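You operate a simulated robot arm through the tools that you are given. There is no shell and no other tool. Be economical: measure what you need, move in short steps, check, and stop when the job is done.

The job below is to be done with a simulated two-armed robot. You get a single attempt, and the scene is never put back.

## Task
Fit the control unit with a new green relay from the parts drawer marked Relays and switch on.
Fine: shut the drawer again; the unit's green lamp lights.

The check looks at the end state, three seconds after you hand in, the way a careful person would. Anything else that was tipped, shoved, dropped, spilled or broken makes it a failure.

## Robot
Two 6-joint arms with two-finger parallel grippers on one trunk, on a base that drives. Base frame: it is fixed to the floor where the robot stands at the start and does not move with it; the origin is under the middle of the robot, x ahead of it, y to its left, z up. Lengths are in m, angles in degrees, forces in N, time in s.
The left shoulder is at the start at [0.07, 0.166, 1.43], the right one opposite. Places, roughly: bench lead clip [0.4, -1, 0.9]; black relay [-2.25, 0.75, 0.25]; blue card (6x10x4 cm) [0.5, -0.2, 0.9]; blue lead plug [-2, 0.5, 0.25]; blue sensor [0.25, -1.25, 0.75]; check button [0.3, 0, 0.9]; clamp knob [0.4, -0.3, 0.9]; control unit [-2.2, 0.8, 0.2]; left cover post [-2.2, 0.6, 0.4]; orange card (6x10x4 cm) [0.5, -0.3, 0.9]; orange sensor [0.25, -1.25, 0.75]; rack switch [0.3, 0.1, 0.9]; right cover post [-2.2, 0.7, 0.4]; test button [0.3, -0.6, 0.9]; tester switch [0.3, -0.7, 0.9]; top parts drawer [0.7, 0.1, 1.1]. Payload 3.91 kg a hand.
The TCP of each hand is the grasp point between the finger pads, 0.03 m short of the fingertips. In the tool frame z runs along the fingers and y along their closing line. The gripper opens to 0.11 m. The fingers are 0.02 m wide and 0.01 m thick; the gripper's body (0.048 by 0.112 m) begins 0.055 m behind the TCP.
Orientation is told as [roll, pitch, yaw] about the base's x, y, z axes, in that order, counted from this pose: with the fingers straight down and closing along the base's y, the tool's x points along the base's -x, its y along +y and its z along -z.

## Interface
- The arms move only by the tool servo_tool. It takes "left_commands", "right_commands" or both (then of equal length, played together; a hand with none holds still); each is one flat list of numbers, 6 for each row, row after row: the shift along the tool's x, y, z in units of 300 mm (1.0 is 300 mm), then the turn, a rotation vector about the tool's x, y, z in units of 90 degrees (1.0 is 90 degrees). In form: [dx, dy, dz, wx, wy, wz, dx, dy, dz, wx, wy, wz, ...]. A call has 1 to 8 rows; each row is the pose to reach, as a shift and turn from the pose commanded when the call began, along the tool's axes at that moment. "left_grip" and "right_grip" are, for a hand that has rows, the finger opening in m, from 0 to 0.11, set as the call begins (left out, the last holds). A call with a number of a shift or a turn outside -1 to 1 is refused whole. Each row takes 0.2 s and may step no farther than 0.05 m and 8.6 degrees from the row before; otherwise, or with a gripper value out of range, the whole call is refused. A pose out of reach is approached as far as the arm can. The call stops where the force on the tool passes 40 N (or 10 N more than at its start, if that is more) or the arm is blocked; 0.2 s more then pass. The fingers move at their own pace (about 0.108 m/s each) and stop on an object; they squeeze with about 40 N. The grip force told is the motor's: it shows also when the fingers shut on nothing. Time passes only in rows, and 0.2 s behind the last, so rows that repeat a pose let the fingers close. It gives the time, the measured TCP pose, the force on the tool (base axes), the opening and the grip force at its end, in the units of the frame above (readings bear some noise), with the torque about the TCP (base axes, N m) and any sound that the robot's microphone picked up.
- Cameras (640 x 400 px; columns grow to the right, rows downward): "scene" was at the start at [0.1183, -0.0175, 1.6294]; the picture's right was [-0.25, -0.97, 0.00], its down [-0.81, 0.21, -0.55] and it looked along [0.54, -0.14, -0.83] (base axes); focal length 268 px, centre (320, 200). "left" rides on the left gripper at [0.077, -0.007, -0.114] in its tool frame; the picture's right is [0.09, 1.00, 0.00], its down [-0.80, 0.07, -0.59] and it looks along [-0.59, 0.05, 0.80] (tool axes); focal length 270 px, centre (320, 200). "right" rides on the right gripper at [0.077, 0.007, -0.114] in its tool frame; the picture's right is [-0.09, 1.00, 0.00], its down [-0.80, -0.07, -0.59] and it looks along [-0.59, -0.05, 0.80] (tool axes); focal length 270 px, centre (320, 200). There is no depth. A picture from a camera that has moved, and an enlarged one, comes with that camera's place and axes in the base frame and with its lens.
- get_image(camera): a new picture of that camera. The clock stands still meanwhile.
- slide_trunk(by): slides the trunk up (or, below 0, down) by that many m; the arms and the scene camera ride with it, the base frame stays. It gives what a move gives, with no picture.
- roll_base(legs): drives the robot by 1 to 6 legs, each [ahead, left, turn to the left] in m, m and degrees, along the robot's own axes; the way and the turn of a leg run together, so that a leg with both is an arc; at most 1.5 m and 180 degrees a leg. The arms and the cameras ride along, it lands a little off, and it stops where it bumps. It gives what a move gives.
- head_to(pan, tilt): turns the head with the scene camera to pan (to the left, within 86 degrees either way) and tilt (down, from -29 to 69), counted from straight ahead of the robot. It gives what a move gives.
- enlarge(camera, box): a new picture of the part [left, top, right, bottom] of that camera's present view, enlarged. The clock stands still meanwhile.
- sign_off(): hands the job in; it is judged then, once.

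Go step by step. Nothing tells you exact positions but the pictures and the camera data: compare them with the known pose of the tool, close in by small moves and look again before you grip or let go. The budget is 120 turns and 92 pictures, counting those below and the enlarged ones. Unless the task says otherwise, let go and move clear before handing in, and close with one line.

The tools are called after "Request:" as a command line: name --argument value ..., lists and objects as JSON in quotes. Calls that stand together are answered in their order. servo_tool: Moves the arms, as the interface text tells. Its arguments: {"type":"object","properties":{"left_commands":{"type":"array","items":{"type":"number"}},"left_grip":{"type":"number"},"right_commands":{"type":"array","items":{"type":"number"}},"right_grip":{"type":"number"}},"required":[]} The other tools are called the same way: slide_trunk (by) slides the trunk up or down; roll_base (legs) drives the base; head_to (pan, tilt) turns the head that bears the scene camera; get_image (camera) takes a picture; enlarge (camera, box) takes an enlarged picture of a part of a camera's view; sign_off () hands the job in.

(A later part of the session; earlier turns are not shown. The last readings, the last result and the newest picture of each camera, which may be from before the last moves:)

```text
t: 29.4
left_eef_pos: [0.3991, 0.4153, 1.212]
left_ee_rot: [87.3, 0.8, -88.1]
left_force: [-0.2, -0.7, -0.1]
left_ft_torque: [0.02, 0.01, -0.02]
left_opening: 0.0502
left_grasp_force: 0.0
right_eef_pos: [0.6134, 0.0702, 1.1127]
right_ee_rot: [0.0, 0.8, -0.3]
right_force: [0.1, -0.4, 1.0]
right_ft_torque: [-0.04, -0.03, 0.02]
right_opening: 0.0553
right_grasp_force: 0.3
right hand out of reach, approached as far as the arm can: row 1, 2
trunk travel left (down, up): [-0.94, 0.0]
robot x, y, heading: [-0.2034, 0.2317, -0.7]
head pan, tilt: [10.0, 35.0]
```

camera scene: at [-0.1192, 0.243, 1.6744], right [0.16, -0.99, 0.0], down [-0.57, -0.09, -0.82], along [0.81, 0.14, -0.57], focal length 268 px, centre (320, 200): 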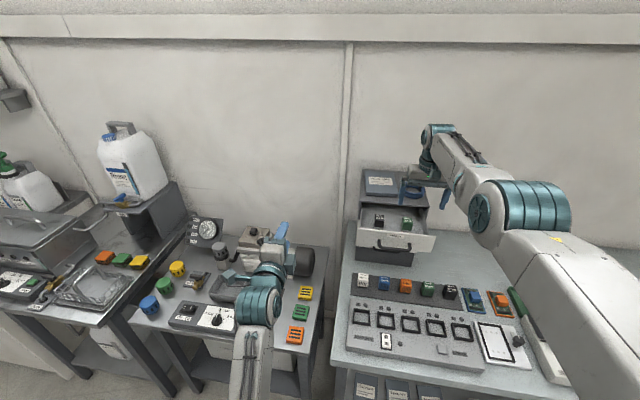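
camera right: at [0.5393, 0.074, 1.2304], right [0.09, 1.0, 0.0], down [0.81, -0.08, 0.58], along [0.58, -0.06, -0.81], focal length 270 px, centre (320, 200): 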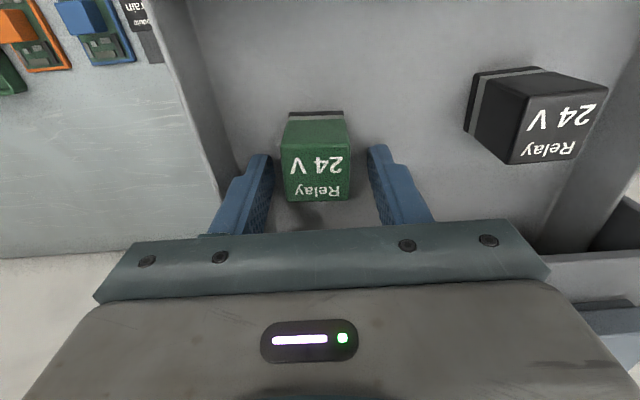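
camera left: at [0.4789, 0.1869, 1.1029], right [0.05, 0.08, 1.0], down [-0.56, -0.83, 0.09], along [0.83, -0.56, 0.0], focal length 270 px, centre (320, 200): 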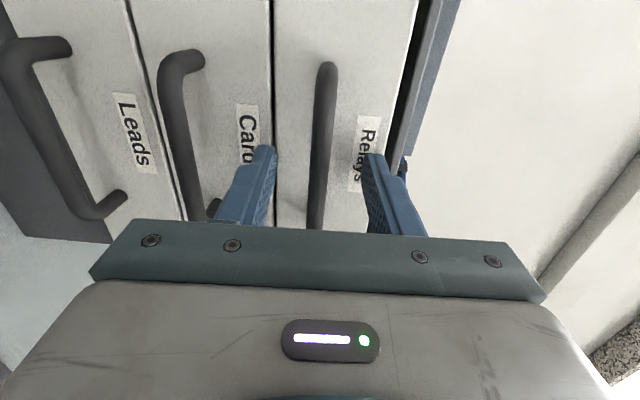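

The limit seems to be a sideways one near the midline, so I raise clear of the relay, shift the base left, and bring the hand back right by arm.

Request:
servo_tool --right_commands '[0, 0, -0.1, 0, 0, 0, 0, 0, -0.2, 0, 0, 0]'

Request:
roll_base --legs '[[-0.015, 0.06, 0]]'

Request:
servo_tool --right_commands '[0, -0.1, 0, 0, 0, 0, 0, -0.2, 0, 0, 0, 0]'

Request:
get_image --camera "right"

```text
t: 30.0
left_eef_pos: [0.3967, 0.4153, 1.2117]
left_ee_rot: [87.3, 0.7, -88.1]
left_force: [0.5, 0.5, 0.4]
left_ft_torque: [0.0, -0.02, -0.05]
left_opening: 0.0501
left_grasp_force: 0.1
right_eef_pos: [0.6217, 0.0711, 1.1722]
right_ee_rot: [0.0, 0.7, -0.5]
right_force: [-1.1, -0.5, 0.2]
right_ft_torque: [0.01, 0.0, -0.03]
right_opening: 0.0551
right_grasp_force: 0.0
right hand out of reach, approached as far as the arm can: row 1, 2
trunk travel left (down, up): [-0.94, 0.0]
robot x, y, heading: [-0.2049, 0.2293, -0.7]
head pan, tilt: [10.0, 35.0]
```

```text
t: 30.9
left_eef_pos: [0.3864, 0.4627, 1.2115]
left_ee_rot: [87.2, 1.4, -88.1]
left_force: [0.1, -0.5, 0.8]
left_ft_torque: [-0.05, 0.0, 0.06]
left_opening: 0.0498
left_grasp_force: 0.0
right_eef_pos: [0.6107, 0.1174, 1.1678]
right_ee_rot: [0.5, 1.0, -0.6]
right_force: [0.8, -1.2, 0.0]
right_ft_torque: [0.11, 0.03, -0.03]
right_opening: 0.0552
right_grasp_force: 0.1
trunk travel left (down, up): [-0.94, 0.0]
robot x, y, heading: [-0.2203, 0.2918, -0.7]
head pan, tilt: [10.0, 35.0]
```

```text
t: 31.5
left_eef_pos: [0.3861, 0.4657, 1.2113]
left_ee_rot: [87.3, 1.1, -88.3]
left_force: [-0.2, -0.6, -0.4]
left_ft_torque: [0.03, -0.05, 0.03]
left_opening: 0.0498
left_grasp_force: 0.0
right_eef_pos: [0.6138, 0.0592, 1.17]
right_ee_rot: [0.3, 1.1, -0.7]
right_force: [0.5, -0.5, 0.0]
right_ft_torque: [0.08, 0.02, 0.02]
right_opening: 0.0547
right_grasp_force: 0.0
right hand out of reach, approached as far as the arm can: row 2
trunk travel left (down, up): [-0.94, 0.0]
robot x, y, heading: [-0.2174, 0.2866, -1.0]
head pan, tilt: [10.0, 35.0]
```

```text
61 pictures are left
camera right: at [0.5383, 0.0653, 1.285], right [0.1, 1.0, 0.0], down [0.81, -0.08, 0.58], along [0.58, -0.05, -0.81], focal length 270 px, centre (320, 200)
```

right: 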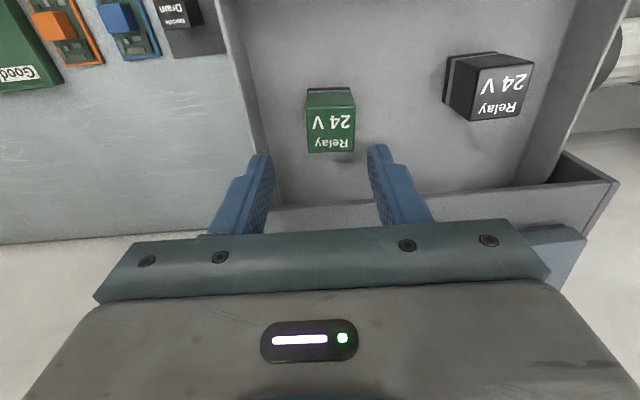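

I test the limit with a larger inward command while above the relay.

Request:
servo_tool --right_commands '[0.08, 0, 0, 0, 0, 0, 0.16, 0, 0, 0, 0, 0, 0.16, 0, 0, 0, 0, 0]'

Request:
get_image --camera "scene"

```text
t: 32.3
left_eef_pos: [0.3863, 0.4714, 1.2108]
left_ee_rot: [87.2, 0.8, -88.3]
left_force: [0.5, -0.8, -0.2]
left_ft_torque: [-0.03, 0.0, -0.03]
left_opening: 0.05
left_grasp_force: 0.1
right_eef_pos: [0.611, 0.0668, 1.1676]
right_ee_rot: [0.1, 1.0, -0.6]
right_force: [-0.1, -0.9, -0.9]
right_ft_torque: [0.01, 0.02, 0.01]
right_opening: 0.0552
right_grasp_force: 0.1
right hand out of reach, approached as far as the arm can: row 1, 2, 3
trunk travel left (down, up): [-0.94, 0.0]
robot x, y, heading: [-0.2164, 0.2894, -0.8]
head pan, tilt: [10.0, 35.0]
```

```text
60 pictures are left
camera scene: at [-0.0809, 0.3024, 1.6742], right [0.16, -0.99, 0.0], down [-0.57, -0.09, -0.82], along [0.81, 0.13, -0.57], focal length 268 px, centre (320, 200)
```

scene: 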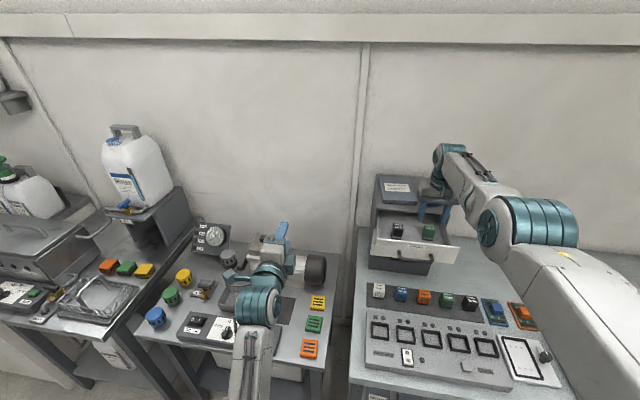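

The arm looks almost fully stretched, i.e. stuck at a singularity. I back the base off so the hand is in free space and then fold the arm down and inward.

Request:
roll_base --legs '[[-0.22, 0, 0]]'

Request:
servo_tool --right_commands '[0.1, 0, 0.1, 0, 0, 0, 0.2, 0, 0.2, 0, 0, 0, 0.3, -0.05, 0.3, 0, 0, 0, 0.4, -0.1, 0.35, 0, 0, 0, 0.5, -0.1, 0.35, 0, 0, 0]'

```text
t: 34.0
left_eef_pos: [0.1688, 0.473, 1.2094]
left_ee_rot: [87.0, 0.7, -88.2]
left_force: [0.6, -0.1, -1.0]
left_ft_torque: [0.02, -0.03, 0.05]
left_opening: 0.0502
left_grasp_force: 0.0
right_eef_pos: [0.3934, 0.0695, 1.1655]
right_ee_rot: [0.0, 1.1, -0.6]
right_force: [0.0, 0.1, -1.2]
right_ft_torque: [-0.02, -0.02, 0.03]
right_opening: 0.055
right_grasp_force: 0.1
trunk travel left (down, up): [-0.94, 0.0]
robot x, y, heading: [-0.4401, 0.2917, -0.8]
head pan, tilt: [10.0, 35.0]
```

```text
t: 35.2
left_eef_pos: [0.1654, 0.4737, 1.2094]
left_ee_rot: [87.3, 0.8, -88.2]
left_force: [0.6, -0.5, 1.1]
left_ft_torque: [0.02, -0.04, -0.02]
left_opening: 0.0502
left_grasp_force: 0.1
right_eef_pos: [0.3638, 0.0431, 1.0295]
right_ee_rot: [0.0, 0.9, -0.6]
right_force: [-0.1, -0.3, 0.5]
right_ft_torque: [0.0, -0.01, -0.01]
right_opening: 0.0551
right_grasp_force: 0.0
right hand out of reach, approached as far as the arm can: row 1, 2, 3, 4, 5
trunk travel left (down, up): [-0.94, 0.0]
robot x, y, heading: [-0.4401, 0.2932, -0.9]
head pan, tilt: [10.0, 35.0]
```

Still on the stretch limit. I keep commanding inward to see whether it's only a command offset.

Request:
servo_tool --right_commands '[0.15, 0, 0, 0, 0, 0, 0.3, 0, 0, 0, 0, 0, 0.45, 0, 0, 0, 0, 0, 0.6, 0, 0, 0, 0, 0]'

Request:
get_image --camera "scene"

```text
t: 36.2
left_eef_pos: [0.1634, 0.4726, 1.212]
left_ee_rot: [87.3, 0.8, -88.3]
left_force: [-0.1, -0.2, 0.1]
left_ft_torque: [0.03, -0.02, 0.0]
left_opening: 0.05
left_grasp_force: 0.0
right_eef_pos: [0.3458, 0.0373, 0.9844]
right_ee_rot: [0.2, 0.9, -0.7]
right_force: [1.0, 0.2, 0.4]
right_ft_torque: [-0.01, 0.03, 0.02]
right_opening: 0.055
right_grasp_force: 0.0
right hand out of reach, approached as far as the arm can: row 1, 2, 3, 4
trunk travel left (down, up): [-0.94, 0.0]
robot x, y, heading: [-0.4367, 0.2943, -0.7]
head pan, tilt: [10.0, 35.0]
```

```text
59 pictures are left
camera scene: at [-0.3026, 0.305, 1.6743], right [0.16, -0.99, 0.0], down [-0.57, -0.09, -0.82], along [0.81, 0.13, -0.57], focal length 268 px, centre (320, 200)
```

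scene: 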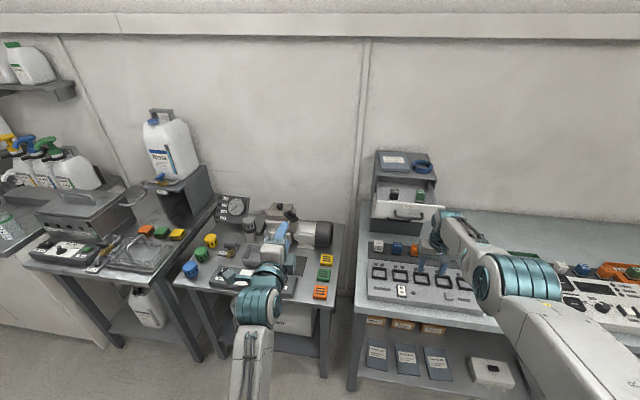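

The hand rides the stretched boundary; a tool pitch should couple into the elbow and unlock it. I raise the hand and pitch the fingers toward the robot.

Request:
servo_tool --right_commands '[0.1, 0, -0.1, 0, 0.09, 0, 0.1, 0, -0.2, 0, 0.18, 0, 0.1, 0, -0.3, 0, 0.27, 0, 0.1, 0, -0.3, 0, 0.36, 0, 0.1, 0, -0.3, 0, 0.36, 0]'

```text
t: 37.4
left_eef_pos: [0.163, 0.4734, 1.2109]
left_ee_rot: [87.3, 0.8, -88.3]
left_force: [0.4, 0.4, 0.1]
left_ft_torque: [-0.02, 0.0, -0.02]
left_opening: 0.0499
left_grasp_force: 0.0
right_eef_pos: [0.2672, 0.0394, 1.0885]
right_ee_rot: [0.0, 33.5, -0.6]
right_force: [-0.1, 0.4, -0.5]
right_ft_torque: [0.0, -0.01, 0.0]
right_opening: 0.0551
right_grasp_force: 0.1
right hand out of reach, approached as far as the arm can: row 1, 2, 3, 4, 5
trunk travel left (down, up): [-0.94, 0.0]
robot x, y, heading: [-0.4406, 0.2937, -0.9]
head pan, tilt: [10.0, 35.0]
```

Still stretched. I try pitching the other way (fingers forward).

Request:
servo_tool --right_commands '[0, 0, 0, 0, -0.094, 0, 0, 0, 0, 0, -0.188, 0, 0, 0, 0, 0, -0.282, 0, 0, 0, 0, 0, -0.376, 0, 0, 0, 0, 0, -0.47, 0, 0, 0, 0, 0, -0.564, 0, 0, 0, 0, 0, -0.658, 0, 0, 0, 0, 0, -0.75, 0]'

```text
t: 39.2
left_eef_pos: [0.164, 0.473, 1.2114]
left_ee_rot: [87.3, 0.7, -88.3]
left_force: [0.0, -0.4, -0.5]
left_ft_torque: [0.03, 0.04, 0.02]
left_opening: 0.0499
left_grasp_force: 0.2
right_eef_pos: [0.2667, 0.038, 1.086]
right_ee_rot: [0.0, -34.3, -0.7]
right_force: [-0.1, 0.0, 0.3]
right_ft_torque: [-0.02, 0.0, -0.03]
right_opening: 0.0549
right_grasp_force: 0.1
right hand out of reach, approached as far as the arm can: row 1, 2
trunk travel left (down, up): [-0.94, 0.0]
robot x, y, heading: [-0.441, 0.2897, -0.7]
head pan, tilt: [10.0, 35.0]
```

That unlocked it. I rotate back to straight down here, holding position.

Request:
servo_tool --right_commands '[0, 0, 0, 0, 0.094, 0, 0, 0, 0, 0, 0.188, 0, 0, 0, 0, 0, 0.282, 0, 0, 0, 0, 0, 0.381, 0, 0, 0, 0, 0, 0.381, 0]'

```text
refused: row 4 steps farther than a row can; nothing moved
```

Request:
servo_tool --right_commands '[0, 0, 0, 0, 0.094, 0, 0, 0, 0, 0, 0.188, 0, 0, 0, 0, 0, 0.282, 0, 0, 0, 0, 0, 0.376, 0, 0, 0, 0, 0, 0.381, 0]'

Request:
get_image --camera "scene"

```text
t: 40.4
left_eef_pos: [0.1635, 0.4728, 1.2109]
left_ee_rot: [87.3, 0.9, -88.3]
left_force: [0.1, -0.1, -0.2]
left_ft_torque: [0.01, 0.03, -0.01]
left_opening: 0.0501
left_grasp_force: 0.1
right_eef_pos: [0.2667, 0.0395, 1.0849]
right_ee_rot: [0.0, 0.2, -0.5]
right_force: [-0.3, 1.6, 0.3]
right_ft_torque: [0.0, 0.02, -0.03]
right_opening: 0.0552
right_grasp_force: 0.1
trunk travel left (down, up): [-0.94, 0.0]
robot x, y, heading: [-0.4375, 0.2944, -1.1]
head pan, tilt: [10.0, 35.0]
```

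```text
58 pictures are left
camera scene: at [-0.3028, 0.3056, 1.6743], right [0.16, -0.99, 0.0], down [-0.57, -0.09, -0.82], along [0.81, 0.13, -0.57], focal length 268 px, centre (320, 200)
```

scene: 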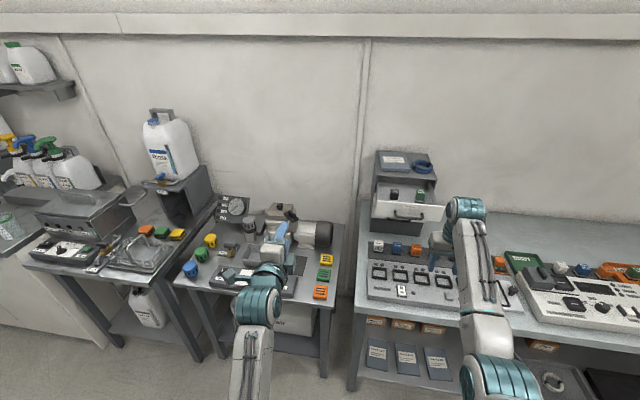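

The arm is normally bent again. I extend slightly and raise to drawer clearing height in small steps.

Request:
servo_tool --right_commands '[-0.13, 0, -0.03, 0, 0, 0, -0.26, 0, -0.1, 0, 0, 0, -0.26, 0, -0.2, 0, 0, 0, -0.26, 0, -0.3, 0, 0, 0, -0.26, 0, -0.33, 0, 0, 0]'

```text
t: 41.6
left_eef_pos: [0.1649, 0.4738, 1.2105]
left_ee_rot: [87.4, 0.8, -88.2]
left_force: [0.0, -0.3, 0.0]
left_ft_torque: [-0.02, 0.0, 0.02]
left_opening: 0.0499
left_grasp_force: 0.0
right_eef_pos: [0.346, 0.0388, 1.1844]
right_ee_rot: [0.1, 0.2, -0.6]
right_force: [0.4, 0.6, -0.6]
right_ft_torque: [0.02, 0.02, -0.01]
right_opening: 0.0551
right_grasp_force: 0.2
trunk travel left (down, up): [-0.94, 0.0]
robot x, y, heading: [-0.4394, 0.2946, -0.7]
head pan, tilt: [10.0, 35.0]
```

Good: in reach at z≈1.184. I drive forward and left to put the hand over the relay.

Request:
servo_tool --right_commands '[-0.02, 0, -0.04, 0, 0, 0, -0.02, 0, -0.04, 0, 0, 0]'

Request:
roll_base --legs '[[0.235, 0.03, 0]]'

Request:
get_image --camera "right"

```text
t: 42.2
left_eef_pos: [0.1644, 0.4736, 1.2099]
left_ee_rot: [87.3, 0.7, -88.3]
left_force: [0.5, 0.0, -0.1]
left_ft_torque: [-0.01, 0.02, -0.01]
left_opening: 0.0502
left_grasp_force: 0.0
right_eef_pos: [0.3521, 0.0385, 1.1973]
right_ee_rot: [0.0, 0.1, -0.7]
right_force: [0.0, -0.1, 0.1]
right_ft_torque: [-0.01, 0.01, 0.0]
right_opening: 0.055
right_grasp_force: 0.1
trunk travel left (down, up): [-0.94, 0.0]
robot x, y, heading: [-0.439, 0.2932, -1.2]
head pan, tilt: [10.0, 35.0]
```

```text
t: 44.0
left_eef_pos: [0.3969, 0.497, 1.2123]
left_ee_rot: [87.5, 0.8, -88.5]
left_force: [-0.3, 0.6, 0.1]
left_ft_torque: [0.0, -0.01, -0.02]
left_opening: 0.0499
left_grasp_force: 0.1
right_eef_pos: [0.5826, 0.0626, 1.199]
right_ee_rot: [0.0, -0.1, -0.8]
right_force: [-0.4, 0.0, -1.2]
right_ft_torque: [0.01, -0.04, 0.02]
right_opening: 0.055
right_grasp_force: 0.0
trunk travel left (down, up): [-0.94, 0.0]
robot x, y, heading: [-0.2054, 0.318, -0.7]
head pan, tilt: [10.0, 35.0]
```

```text
57 pictures are left
camera right: at [0.5058, 0.0686, 1.3137], right [0.1, 0.99, 0.0], down [0.8, -0.08, 0.6], along [0.59, -0.06, -0.8], focal length 270 px, centre (320, 200)
```

right: 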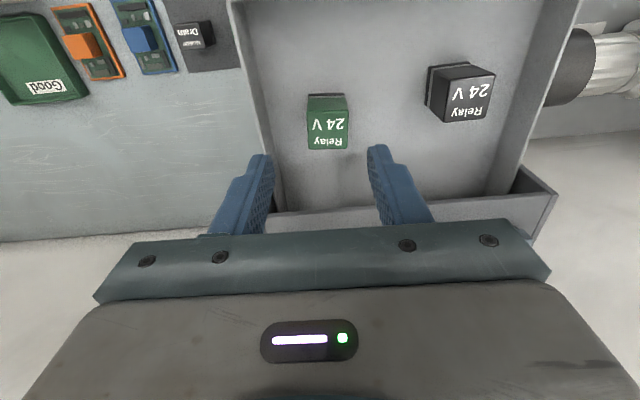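

The relay top is near (0.585, 0.067). I descend partway with a small correction and check.

Request:
servo_tool --right_commands '[0, 0.015, 0.09, 0, 0, 0, 0, 0.015, 0.18, 0, 0, 0, 0, 0.015, 0.22, 0, 0, 0]'

Request:
get_image --camera "right"

```text
t: 44.8
left_eef_pos: [0.4006, 0.499, 1.21]
left_ee_rot: [87.3, 0.8, -88.5]
left_force: [-0.2, 0.5, 0.7]
left_ft_torque: [0.0, -0.02, 0.0]
left_opening: 0.0503
left_grasp_force: 0.1
right_eef_pos: [0.5881, 0.0682, 1.1317]
right_ee_rot: [0.0, 0.1, -0.8]
right_force: [0.6, 0.5, 0.0]
right_ft_torque: [-0.02, 0.01, -0.01]
right_opening: 0.0549
right_grasp_force: 0.0
trunk travel left (down, up): [-0.94, 0.0]
robot x, y, heading: [-0.2039, 0.3196, -1.2]
head pan, tilt: [10.0, 35.0]
```

```text
56 pictures are left
camera right: at [0.5117, 0.0745, 1.2449], right [0.1, 0.99, 0.0], down [0.8, -0.08, 0.59], along [0.59, -0.06, -0.81], focal length 270 px, centre (320, 200)
```

right: 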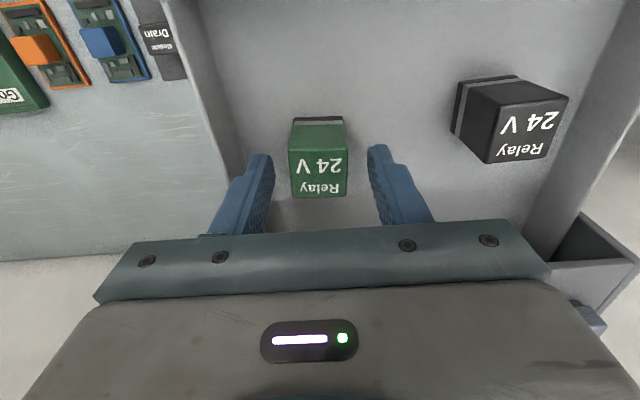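

Aligned within a few millimetres. I correct, lower a bit more, grip, and lift just slightly to test.

Request:
servo_tool --right_commands '[0.022, -0.005, 0.0, 0, 0, 0, 0.022, -0.005, 0.045, 0, 0, 0]'

Request:
servo_tool --right_commands '[0, 0, 0, 0, 0, 0, 0, 0, 0, 0, 0, 0, 0, 0, 0, 0, 0, 0, 0, 0, 0, 0, 0, 0]' --right_grip 0.0

Request:
get_image --camera "right"

```text
t: 45.4
left_eef_pos: [0.4, 0.498, 1.2117]
left_ee_rot: [87.3, 0.7, -88.6]
left_force: [0.9, -0.4, 0.4]
left_ft_torque: [-0.03, -0.02, -0.01]
left_opening: 0.05
left_grasp_force: 0.0
right_eef_pos: [0.5816, 0.0648, 1.1159]
right_ee_rot: [0.2, 0.1, -0.8]
right_force: [-0.5, -0.2, -0.3]
right_ft_torque: [0.0, 0.06, 0.0]
right_opening: 0.0551
right_grasp_force: 0.1
trunk travel left (down, up): [-0.94, 0.0]
robot x, y, heading: [-0.2043, 0.3176, -0.8]
head pan, tilt: [10.0, 35.0]
```

```text
t: 46.4
left_eef_pos: [0.3987, 0.4983, 1.2112]
left_ee_rot: [87.4, 0.8, -88.5]
left_force: [0.0, -0.8, 0.0]
left_ft_torque: [0.03, -0.01, 0.03]
left_opening: 0.05
left_grasp_force: 0.2
right_eef_pos: [0.5804, 0.0678, 1.1167]
right_ee_rot: [0.0, 0.1, -0.8]
right_force: [0.2, 0.2, 0.2]
right_ft_torque: [0.0, 0.0, 0.0]
right_opening: 0.0292
right_grasp_force: 40.0
trunk travel left (down, up): [-0.94, 0.0]
robot x, y, heading: [-0.203, 0.3162, -1.1]
head pan, tilt: [10.0, 35.0]
```

```text
55 pictures are left
camera right: at [0.5043, 0.0728, 1.2309], right [0.1, 0.99, 0.0], down [0.8, -0.08, 0.59], along [0.59, -0.06, -0.81], focal length 270 px, centre (320, 200)
```

right: 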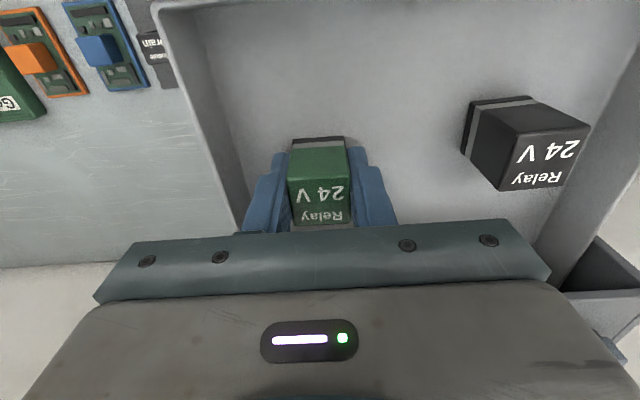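

The grip looks full. I lift straight up gently by 2 cm and check.

Request:
servo_tool --right_commands '[0, 0, -0.025, 0, 0, 0, 0, 0, -0.05, 0, 0, 0, 0, 0, -0.075, 0, 0, 0, 0, 0, -0.1, 0, 0, 0]'

Request:
get_image --camera "right"

```text
t: 47.4
left_eef_pos: [0.4004, 0.499, 1.2107]
left_ee_rot: [87.3, 0.8, -88.6]
left_force: [-0.4, -0.3, -0.5]
left_ft_torque: [0.03, 0.02, -0.02]
left_opening: 0.0502
left_grasp_force: 0.0
right_eef_pos: [0.58, 0.0645, 1.1467]
right_ee_rot: [0.1, 0.1, -0.7]
right_force: [0.2, -0.7, -0.3]
right_ft_torque: [-0.02, 0.02, 0.01]
right_opening: 0.029
right_grasp_force: 40.3
trunk travel left (down, up): [-0.94, 0.0]
robot x, y, heading: [-0.2052, 0.3187, -0.9]
head pan, tilt: [10.0, 35.0]
```

```text
54 pictures are left
camera right: at [0.503, 0.0719, 1.2613], right [0.1, 0.99, 0.0], down [0.8, -0.08, 0.59], along [0.59, -0.06, -0.81], focal length 270 px, centre (320, 200)
```

right: 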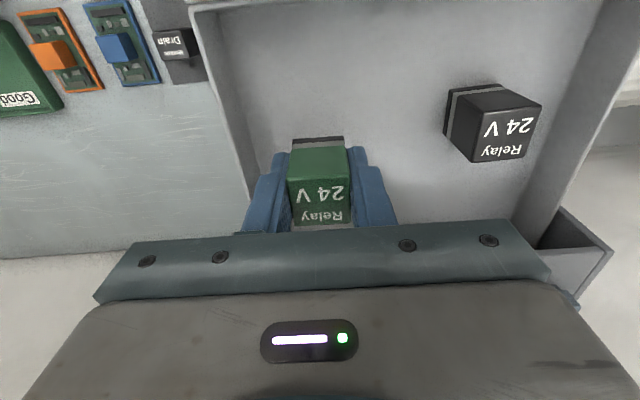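

The relay is held. I lift clear and back the base out of the drawer.

Request:
servo_tool --right_commands '[0, 0, -0.05, 0, 0, 0, -0.01, 0, -0.1, 0, 0, 0, -0.03, 0, -0.15, 0, 0, 0, -0.04, 0, -0.19, 0, 0, 0]'

Request:
roll_base --legs '[[-0.25, 0, 0]]'

Request:
get_image --camera "right"

Request:
get_image --camera "scene"

```text
t: 48.4
left_eef_pos: [0.4004, 0.4977, 1.2119]
left_ee_rot: [87.4, 0.8, -88.5]
left_force: [-0.3, 0.7, 0.0]
left_ft_torque: [0.03, 0.01, 0.02]
left_opening: 0.05
left_grasp_force: 0.2
right_eef_pos: [0.59, 0.0658, 1.2019]
right_ee_rot: [0.0, 0.2, -0.8]
right_force: [0.3, 0.5, -1.0]
right_ft_torque: [0.0, -0.01, 0.02]
right_opening: 0.0291
right_grasp_force: 40.0
trunk travel left (down, up): [-0.94, 0.0]
robot x, y, heading: [-0.2039, 0.3194, -0.7]
head pan, tilt: [10.0, 35.0]
```

```text
t: 50.2
left_eef_pos: [0.1554, 0.5031, 1.2094]
left_ee_rot: [87.0, 0.8, -88.4]
left_force: [-0.5, 0.1, 0.0]
left_ft_torque: [0.02, 0.03, -0.01]
left_opening: 0.0499
left_grasp_force: 0.1
right_eef_pos: [0.3484, 0.0695, 1.2004]
right_ee_rot: [0.0, 0.3, -0.7]
right_force: [0.4, -1.2, -1.1]
right_ft_torque: [0.01, 0.03, 0.0]
right_opening: 0.029
right_grasp_force: 40.1
trunk travel left (down, up): [-0.94, 0.0]
robot x, y, heading: [-0.4533, 0.3205, -0.6]
head pan, tilt: [10.0, 35.0]
```

```text
53 pictures are left
camera right: at [0.2709, 0.0769, 1.3152], right [0.1, 0.99, 0.0], down [0.8, -0.08, 0.59], along [0.59, -0.06, -0.81], focal length 270 px, centre (320, 200)
```

right: 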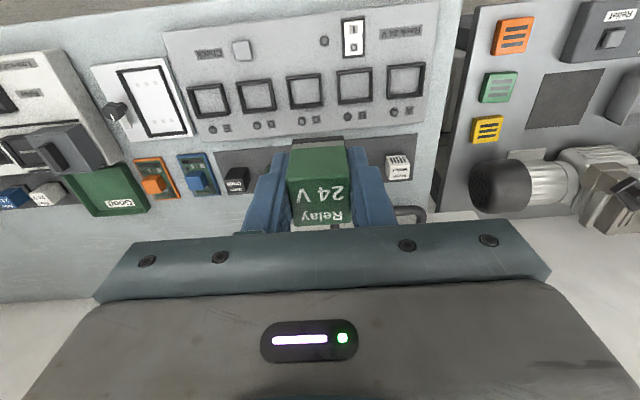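

```text
52 pictures are left
camera scene: at [-0.3102, 0.3352, 1.6738], right [0.16, -0.99, 0.0], down [-0.57, -0.09, -0.82], along [0.81, 0.13, -0.58], focal length 268 px, centre (320, 200)
```

scene: 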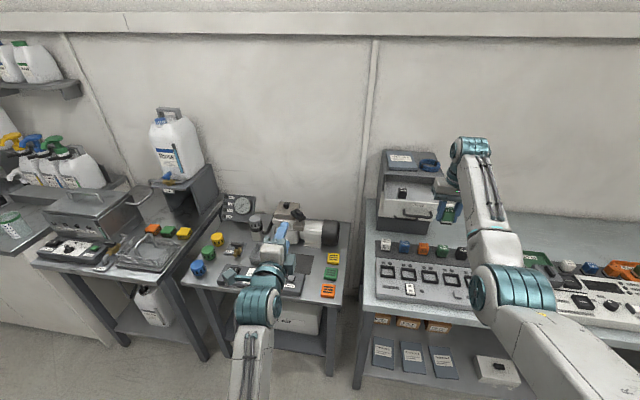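

Now I get the left hand ready to shut the drawer: lower it to handle height, fold the right hand in a bit, then slide the base right in front of the drawer.

Request:
servo_tool --left_commands '[0, -0.09, 0, 0, 0, 0, 0, -0.18, 0, 0, 0, 0, 0, -0.27, 0, 0, 0, 0, 0, -0.36, 0, 0, 0, 0]' --right_commands '[0.0, 0, 0.075, 0, 0, 0, 0.08, 0, 0.15, 0, 0, 0, 0.16, 0, 0.25, 0, 0, 0, 0.25, 0, 0.3, 0, 0, 0]'

Request:
roll_base --legs '[[0, -0.388, 0]]'

Request:
get_image --camera "left"

```text
t: 51.2
left_eef_pos: [0.1484, 0.5078, 1.1032]
left_ee_rot: [87.4, 0.8, -88.5]
left_force: [-0.7, 0.6, -0.1]
left_ft_torque: [-0.01, 0.0, 0.01]
left_opening: 0.0501
left_grasp_force: 0.1
right_eef_pos: [0.2678, 0.0731, 1.1151]
right_ee_rot: [0.0, 0.1, -0.7]
right_force: [0.3, 1.1, -0.6]
right_ft_torque: [-0.02, 0.0, 0.0]
right_opening: 0.0291
right_grasp_force: 40.0
trunk travel left (down, up): [-0.94, 0.0]
robot x, y, heading: [-0.4526, 0.3228, -0.8]
head pan, tilt: [10.0, 35.0]
```

```text
t: 53.6
left_eef_pos: [0.1415, 0.1178, 1.1027]
left_ee_rot: [87.3, 0.8, -88.7]
left_force: [0.3, 1.0, 0.2]
left_ft_torque: [0.0, 0.01, 0.01]
left_opening: 0.0501
left_grasp_force: 0.0
right_eef_pos: [0.2592, -0.3175, 1.115]
right_ee_rot: [-0.2, 0.0, -1.0]
right_force: [0.1, -0.4, -1.0]
right_ft_torque: [0.0, 0.03, 0.0]
right_opening: 0.0292
right_grasp_force: 39.7
trunk travel left (down, up): [-0.94, 0.0]
robot x, y, heading: [-0.4545, -0.0653, -1.2]
head pan, tilt: [10.0, 35.0]
```

```text
51 pictures are left
camera left: at [0.0257, 0.1919, 1.103], right [0.05, 0.08, 1.0], down [-0.57, -0.82, 0.09], along [0.82, -0.57, 0.01], focal length 270 px, centre (320, 200)
```

left: 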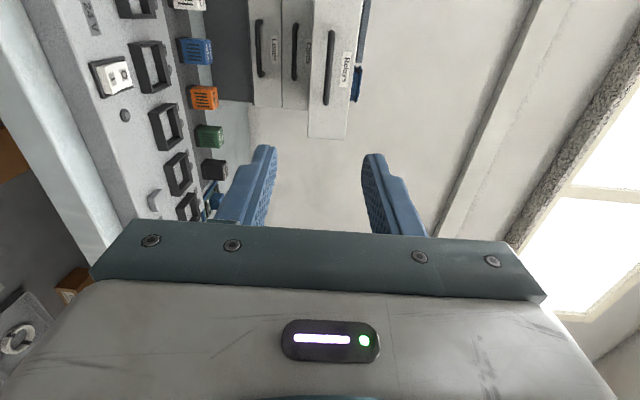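

The handle is in line. I drive forward, then push the drawer.

Request:
roll_base --legs '[[0.29, 0, 1.0]]'

Request:
get_image --camera "left"

```text
t: 55.6
left_eef_pos: [0.429, 0.124, 1.1037]
left_ee_rot: [87.4, 0.8, -87.7]
left_force: [0.1, 0.2, -0.2]
left_ft_torque: [0.0, 0.03, 0.03]
left_opening: 0.0498
left_grasp_force: 0.1
right_eef_pos: [0.5547, -0.3096, 1.1143]
right_ee_rot: [0.0, 0.0, 0.0]
right_force: [0.1, -0.4, 0.3]
right_ft_torque: [0.02, -0.05, -0.02]
right_opening: 0.0289
right_grasp_force: 40.1
trunk travel left (down, up): [-0.94, 0.0]
robot x, y, heading: [-0.1602, -0.0672, -0.0]
head pan, tilt: [10.0, 35.0]
```

```text
50 pictures are left
camera left: at [0.3116, 0.1958, 1.1043], right [0.04, 0.08, 1.0], down [-0.56, -0.83, 0.09], along [0.83, -0.56, 0.01], focal length 270 px, centre (320, 200)
```

left: 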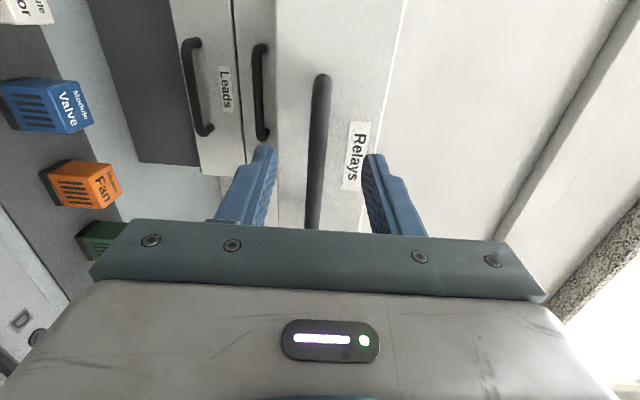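

Bar is well between the fingers, so I push on in short legs until it stops.

Request:
roll_base --legs '[[0.08, 0, 0], [0.08, 0, 0]]'

Request:
get_image --camera "left"

```text
t: 57.5
left_eef_pos: [0.5902, 0.1257, 1.1004]
left_ee_rot: [87.2, 0.8, -87.4]
left_force: [0.5, -0.6, -1.3]
left_ft_torque: [0.02, -0.02, 0.0]
left_opening: 0.0504
left_grasp_force: 0.1
right_eef_pos: [0.7208, -0.3081, 1.1115]
right_ee_rot: [0.1, 0.3, 0.2]
right_force: [0.2, -1.1, -2.3]
right_ft_torque: [0.03, 0.0, -0.01]
right_opening: 0.0293
right_grasp_force: 39.7
trunk travel left (down, up): [-0.94, 0.0]
robot x, y, heading: [-0.01, -0.065, -0.0]
head pan, tilt: [10.0, 35.0]
stopped in leg 2: the force on the tool passed its limit (the readings are from after the stop); the commanded pose is now the measured one
```

```text
49 pictures are left
camera left: at [0.4718, 0.1973, 1.1003], right [0.05, 0.08, 1.0], down [-0.55, -0.83, 0.09], along [0.83, -0.56, 0.0], focal length 270 px, centre (320, 200)
```

left: 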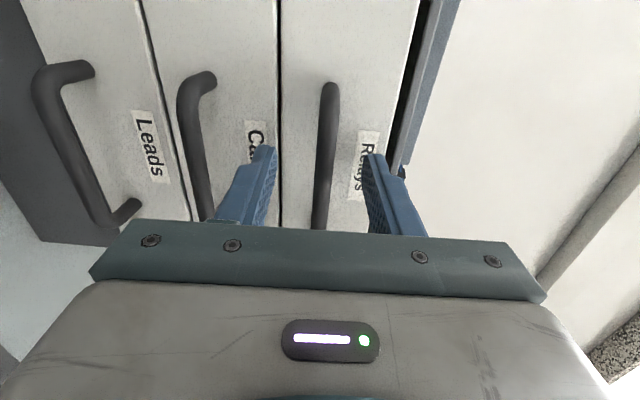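

Nearly flush; I press a little further with the arm to make sure it is fully shut.

Request:
servo_tool --left_commands '[0, 0, 0.03, 0, 0, 0, 0, 0, 0.06, 0, 0, 0]'

Request:
roll_base --legs '[[-0.12, 0, 0]]'

Request:
enlarge --camera "scene" --box '[240, 170, 400, 270]'

```text
t: 58.1
left_eef_pos: [0.5984, 0.1275, 1.1037]
left_ee_rot: [87.6, 0.7, -87.4]
left_force: [-15.3, -1.5, -1.0]
left_ft_torque: [0.17, -0.48, -0.2]
left_opening: 0.0489
left_grasp_force: 0.0
right_eef_pos: [0.7107, -0.3077, 1.116]
right_ee_rot: [0.0, -0.1, 0.3]
right_force: [-0.1, 0.4, 0.3]
right_ft_torque: [0.07, -0.01, 0.02]
right_opening: 0.029
right_grasp_force: 40.1
trunk travel left (down, up): [-0.94, 0.0]
robot x, y, heading: [-0.0076, -0.0677, -0.1]
head pan, tilt: [10.0, 35.0]
```

```text
t: 59.4
left_eef_pos: [0.4812, 0.1273, 1.1004]
left_ee_rot: [87.4, 0.8, -87.3]
left_force: [0.0, -0.4, 0.6]
left_ft_torque: [0.0, -0.02, 0.01]
left_opening: 0.0501
left_grasp_force: 0.1
right_eef_pos: [0.5938, -0.3072, 1.1116]
right_ee_rot: [0.0, 0.3, 0.4]
right_force: [0.9, 0.3, -1.6]
right_ft_torque: [0.01, 0.0, 0.03]
right_opening: 0.029
right_grasp_force: 39.9
trunk travel left (down, up): [-0.94, 0.0]
robot x, y, heading: [-0.1282, -0.0645, 0.1]
head pan, tilt: [10.0, 35.0]
```

```text
4.00 times, centred on (320, 220) of scene
camera zoom: at [0.0083, -0.053, 1.6739], right [0.18, -0.98, 0.0], down [-0.57, -0.1, -0.82], along [0.81, 0.14, -0.58], focal length 1072 px, centre (320, 120)
```

zoom: 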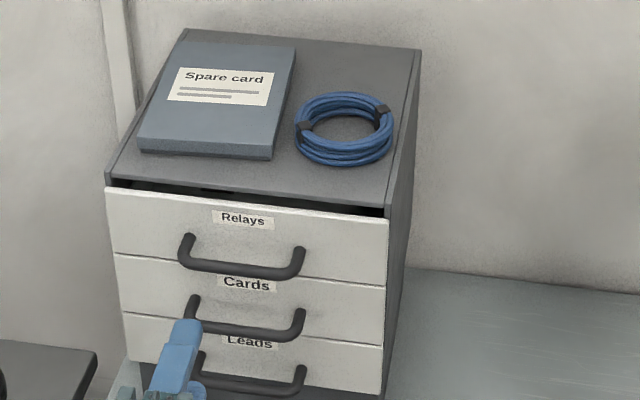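

The drawer is shut. I back away and turn left to look for the control unit.

Request:
roll_base --legs '[[-0.7, 0, 0], [0, 0, 90]]'

Request:
head_to --pan 65 --tilt 35

Request:
get_image --camera "scene"

```text
t: 65.3
left_eef_pos: [-0.4603, 0.4227, 1.1027]
left_ee_rot: [87.6, 0.7, -48.9]
left_force: [-0.1, 0.4, -0.3]
left_ft_torque: [-0.02, 0.0, 0.0]
left_opening: 0.0503
left_grasp_force: 0.1
right_eef_pos: [-0.1016, 0.153, 1.1156]
right_ee_rot: [-0.1, 0.0, 38.7]
right_force: [-0.1, 1.0, -0.7]
right_ft_torque: [-0.01, -0.03, -0.02]
right_opening: 0.0289
right_grasp_force: 40.1
trunk travel left (down, up): [-0.94, 0.0]
robot x, y, heading: [-0.8178, -0.1102, 38.6]
head pan, tilt: [10.0, 35.0]
stopped in leg 2: the robot was blocked; the commanded pose is now the measured one
```

```text
t: 66.5
left_eef_pos: [-0.459, 0.4248, 1.1012]
left_ee_rot: [87.4, 0.8, -48.9]
left_force: [-0.6, -1.0, -0.3]
left_ft_torque: [-0.02, -0.04, 0.01]
left_opening: 0.0501
left_grasp_force: 0.1
right_eef_pos: [-0.1013, 0.1534, 1.1133]
right_ee_rot: [0.0, 0.2, 38.7]
right_force: [-0.1, 0.0, 0.3]
right_ft_torque: [0.01, 0.02, 0.0]
right_opening: 0.029
right_grasp_force: 39.9
trunk travel left (down, up): [-0.94, 0.0]
robot x, y, heading: [-0.8131, -0.1058, 38.7]
head pan, tilt: [65.0, 35.0]
```

```text
47 pictures are left
camera scene: at [-0.7968, 0.0074, 1.6743], right [0.97, 0.23, 0.0], down [0.13, -0.56, -0.82], along [-0.19, 0.8, -0.57], focal length 268 px, centre (320, 200)
```

scene: 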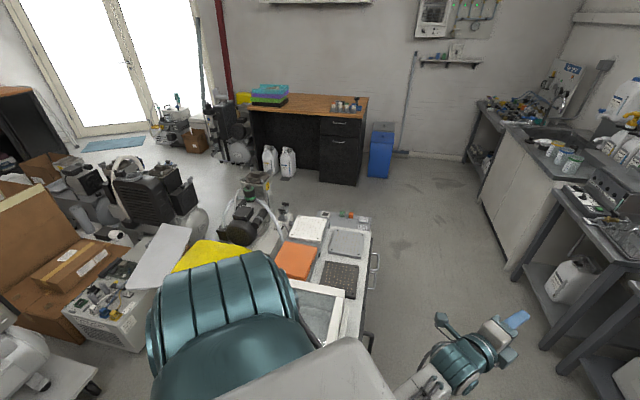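

The turn was blocked at 39° near a trolley. I look around close to the base to find what blocks.

Request:
head_to --pan 86 --tilt 60

Request:
get_image --camera "scene"

Request:
head_to --pan -80 --tilt 45

Request:
get_image --camera "scene"

```text
t: 67.4
left_eef_pos: [-0.4579, 0.4241, 1.1015]
left_ee_rot: [87.3, 0.8, -48.8]
left_force: [0.1, 0.6, -0.6]
left_ft_torque: [-0.01, -0.04, 0.03]
left_opening: 0.0501
left_grasp_force: 0.2
right_eef_pos: [-0.0996, 0.1543, 1.1132]
right_ee_rot: [-0.1, 0.1, 38.7]
right_force: [0.4, -0.7, -0.6]
right_ft_torque: [0.01, 0.04, -0.01]
right_opening: 0.0291
right_grasp_force: 39.6
trunk travel left (down, up): [-0.94, 0.0]
robot x, y, heading: [-0.8167, -0.1106, 38.6]
head pan, tilt: [85.9, 60.0]
```

```text
46 pictures are left
camera scene: at [-0.813, -0.0232, 1.64], right [0.82, 0.57, 0.0], down [0.49, -0.71, -0.5], along [-0.28, 0.41, -0.87], focal length 268 px, centre (320, 200)
```

scene: 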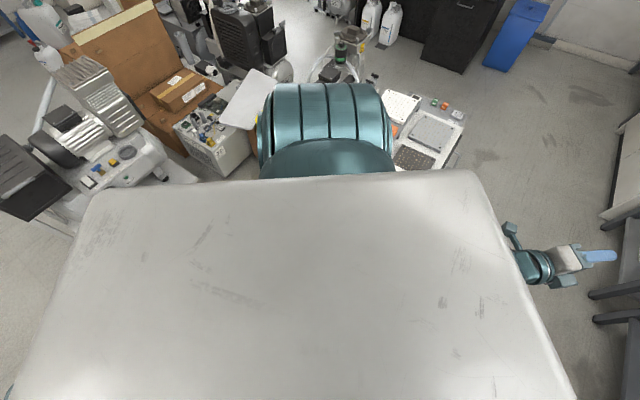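

```text
t: 69.9
left_eef_pos: [-0.4571, 0.4227, 1.1]
left_ee_rot: [87.4, 0.8, -48.9]
left_force: [0.5, 0.4, -0.2]
left_ft_torque: [-0.05, 0.0, 0.01]
left_opening: 0.0501
left_grasp_force: 0.2
right_eef_pos: [-0.0997, 0.1529, 1.1135]
right_ee_rot: [-0.1, 0.1, 38.8]
right_force: [0.0, -0.5, 0.5]
right_ft_torque: [-0.01, -0.05, 0.01]
right_opening: 0.0292
right_grasp_force: 40.5
trunk travel left (down, up): [-0.94, 0.0]
robot x, y, heading: [-0.8154, -0.1113, 38.5]
head pan, tilt: [-80.0, 45.0]
```

```text
45 pictures are left
camera scene: at [-0.7144, -0.1319, 1.6594], right [-0.66, -0.75, 0.0], down [-0.53, 0.47, -0.71], along [0.53, -0.47, -0.71], focal length 268 px, centre (320, 200)
```

scene: 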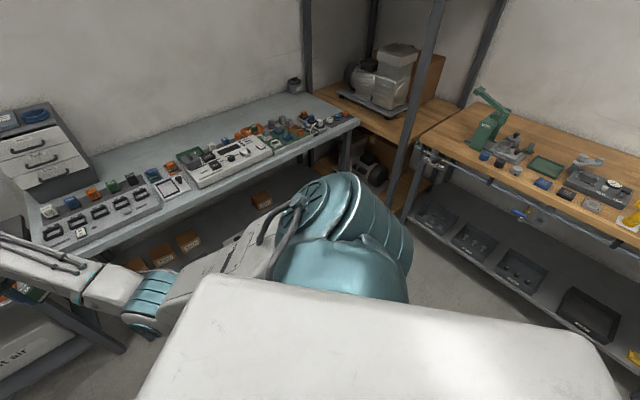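

The control unit appears to be the white box at the back left. I move the base away from whatever is behind (towards +y) before turning further.

Request:
roll_base --legs '[[0.2, 0.25, 0], [0, 0, 60]]'

Request:
head_to --pan 60 --tilt 45

Request:
get_image --camera "scene"

```text
t: 71.2
left_eef_pos: [-0.4174, 0.4081, 1.1031]
left_ee_rot: [87.7, 0.7, -52.7]
left_force: [-0.1, 0.1, 0.7]
left_ft_torque: [0.0, 0.05, 0.01]
left_opening: 0.0502
left_grasp_force: 0.0
right_eef_pos: [-0.0782, 0.1166, 1.1174]
right_ee_rot: [0.0, -0.2, 35.0]
right_force: [-1.0, -0.2, 1.2]
right_ft_torque: [0.01, -0.03, 0.03]
right_opening: 0.029
right_grasp_force: 40.1
trunk travel left (down, up): [-0.94, 0.0]
robot x, y, heading: [-0.8028, -0.0977, 34.6]
head pan, tilt: [-80.0, 45.0]
stopped in leg 1: the robot was blocked; the commanded pose is now the measured one
```

```text
t: 73.4
left_eef_pos: [-0.4109, 0.4092, 1.0991]
left_ee_rot: [87.4, 0.7, -52.6]
left_force: [0.4, 0.1, 0.2]
left_ft_torque: [-0.01, 0.02, 0.01]
left_opening: 0.05
left_grasp_force: 0.0
right_eef_pos: [-0.0719, 0.1183, 1.1133]
right_ee_rot: [0.1, 0.2, 35.0]
right_force: [0.0, 0.0, -0.8]
right_ft_torque: [0.01, 0.04, 0.0]
right_opening: 0.0291
right_grasp_force: 40.4
trunk travel left (down, up): [-0.94, 0.0]
robot x, y, heading: [-0.8023, -0.103, 35.0]
head pan, tilt: [60.0, 45.0]
```

```text
44 pictures are left
camera scene: at [-0.7674, 0.0112, 1.6594], right [1.0, 0.08, 0.0], down [0.06, -0.7, -0.71], along [-0.06, 0.7, -0.71], focal length 268 px, centre (320, 200)
```

scene: 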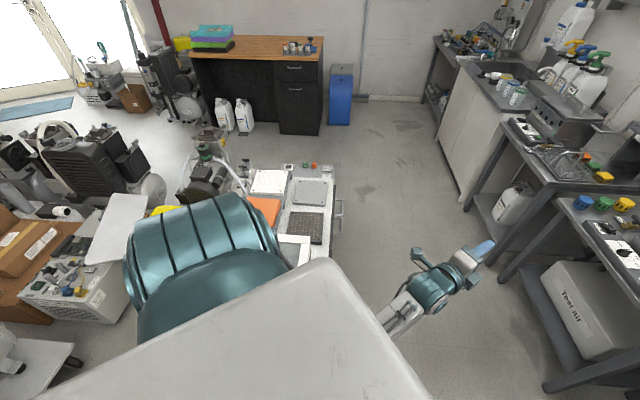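

The trolley right at the robot's left side blocks it. I step away to the right, then turn left in free space.

Request:
roll_base --legs '[[0, -0.25, 0], [0, 0, 60]]'

Request:
get_image --camera "scene"

```text
t: 77.9
left_eef_pos: [-0.9024, 0.2788, 1.1013]
left_ee_rot: [87.4, 0.8, 7.7]
left_force: [0.2, -0.2, 0.8]
left_ft_torque: [0.04, 0.02, -0.02]
left_opening: 0.0503
left_grasp_force: 0.1
right_eef_pos: [-0.4815, 0.4291, 1.1135]
right_ee_rot: [0.0, 0.1, 95.4]
right_force: [0.1, 0.9, -0.1]
right_ft_torque: [-0.01, -0.01, 0.0]
right_opening: 0.0293
right_grasp_force: 40.2
trunk travel left (down, up): [-0.94, 0.0]
robot x, y, heading: [-0.6552, -0.3084, 95.2]
head pan, tilt: [60.0, 45.0]
```

```text
43 pictures are left
camera scene: at [-0.7323, -0.2274, 1.6595], right [0.42, 0.91, 0.0], down [0.64, -0.3, -0.71], along [-0.64, 0.3, -0.71], focal length 268 px, centre (320, 200)
```

scene: 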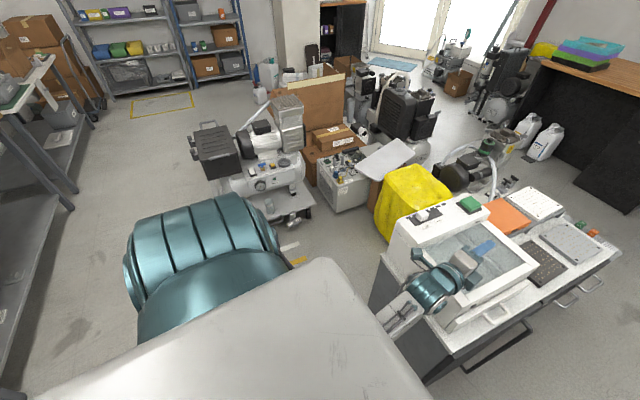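

I now see the control unit about at (-2.15, 0.65) among compressors. I zoom in on it.

Request:
enlarge --camera "scene" --box '[280, 120, 440, 220]'

```text
4.00 times, centred on (360, 170) of scene
camera zoom: at [-0.7323, -0.2274, 1.6595], right [0.42, 0.91, 0.0], down [0.64, -0.3, -0.71], along [-0.64, 0.3, -0.71], focal length 1072 px, centre (160, 320)
```

zoom: 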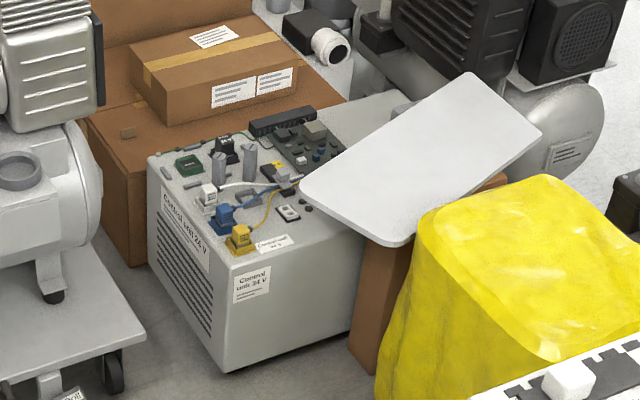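

The unit has a loose-looking cover plate, a relay socket area, plugs and a rocker switch. I turn toward it and drive to its south-east side, keeping clear of the trolley.

Request:
roll_base --legs '[[0, 0, 55], [0.736, 0.416, 0]]'

Request:
head_to --pan 5 --tilt 45

Request:
get_image --camera "scene"

```text
t: 84.9
left_eef_pos: [-2.133, -0.1691, 1.1012]
left_ee_rot: [87.4, 0.8, 62.8]
left_force: [0.3, -0.1, -0.3]
left_ft_torque: [-0.01, 0.03, 0.01]
left_opening: 0.0503
left_grasp_force: 0.0
right_eef_pos: [-2.0153, 0.2629, 1.1153]
right_ee_rot: [0.1, 0.1, 150.5]
right_force: [0.4, 0.3, -0.3]
right_ft_torque: [0.02, -0.01, -0.01]
right_opening: 0.0288
right_grasp_force: 39.7
trunk travel left (down, up): [-0.94, 0.0]
robot x, y, heading: [-1.5066, -0.303, 150.4]
head pan, tilt: [60.0, 45.0]
```

```text
t: 86.1
left_eef_pos: [-2.1337, -0.1692, 1.0999]
left_ee_rot: [87.3, 0.8, 62.8]
left_force: [0.2, -0.4, 0.0]
left_ft_torque: [-0.02, 0.03, -0.02]
left_opening: 0.0501
left_grasp_force: 0.0
right_eef_pos: [-2.0165, 0.2619, 1.1126]
right_ee_rot: [0.2, 0.1, 150.5]
right_force: [-0.4, -0.3, -0.8]
right_ft_torque: [-0.02, -0.02, 0.0]
right_opening: 0.0292
right_grasp_force: 39.5
trunk travel left (down, up): [-0.94, 0.0]
robot x, y, heading: [-1.5102, -0.304, 150.2]
head pan, tilt: [5.0, 45.0]
```

```text
41 pictures are left
camera scene: at [-1.6249, -0.2444, 1.6594], right [0.42, 0.91, 0.0], down [0.64, -0.3, -0.71], along [-0.64, 0.3, -0.71], focal length 268 px, centre (320, 200)
```

scene: 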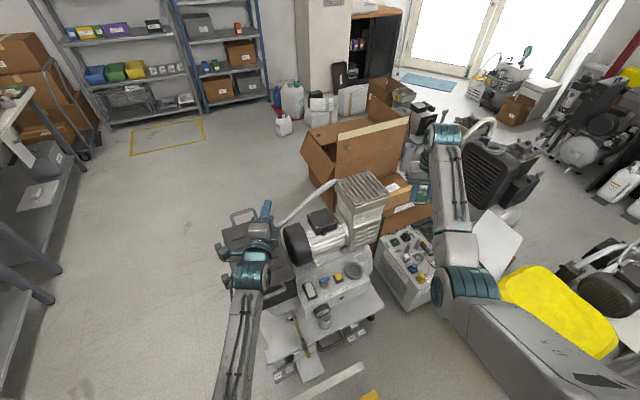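

I zoom in on the unit's top from this side.

Request:
enlarge --camera "scene" --box '[360, 200, 480, 310]'

```text
3.64 times, centred on (420, 255) of scene
camera zoom: at [-1.6249, -0.2444, 1.6594], right [0.42, 0.91, 0.0], down [0.64, -0.3, -0.71], along [-0.64, 0.3, -0.71], focal length 975 px, centre (-44, 0)
```

zoom: 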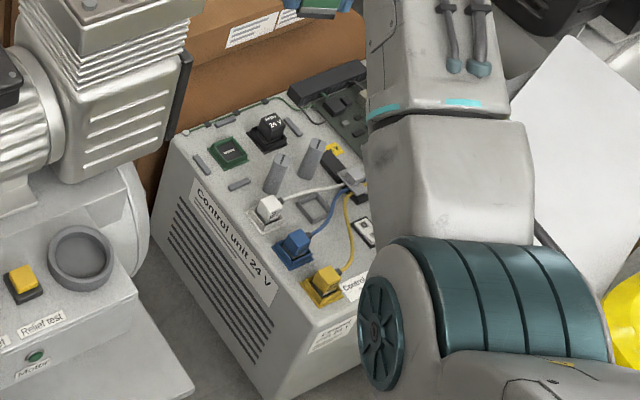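

The unit is aligned with the axes: its near corner is at about (-2.0, 0.50), with a compressor trolley at x<-2.0 south of it. I check the clearance to the white cart on the right before approaching.

Request:
head_to --pan -70 --tilt 45

Request:
get_image --camera "scene"

```text
t: 87.6
left_eef_pos: [-2.1337, -0.17, 1.0998]
left_ee_rot: [87.4, 0.8, 62.8]
left_force: [-0.4, -0.6, -0.1]
left_ft_torque: [-0.05, -0.01, 0.0]
left_opening: 0.0504
left_grasp_force: 0.0
right_eef_pos: [-2.017, 0.2623, 1.1143]
right_ee_rot: [0.1, 0.1, 150.6]
right_force: [-0.7, -0.5, 0.2]
right_ft_torque: [-0.02, -0.01, 0.01]
right_opening: 0.029
right_grasp_force: 39.7
trunk travel left (down, up): [-0.94, 0.0]
robot x, y, heading: [-1.5086, -0.3029, 150.2]
head pan, tilt: [-70.0, 45.0]
```

```text
39 pictures are left
camera scene: at [-1.5375, -0.1982, 1.6594], right [0.99, -0.17, 0.0], down [-0.12, -0.7, -0.71], along [0.12, 0.7, -0.71], focal length 268 px, centre (320, 200)
```

scene: 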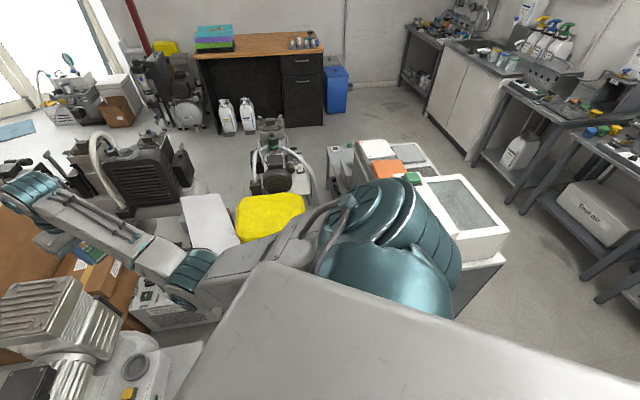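

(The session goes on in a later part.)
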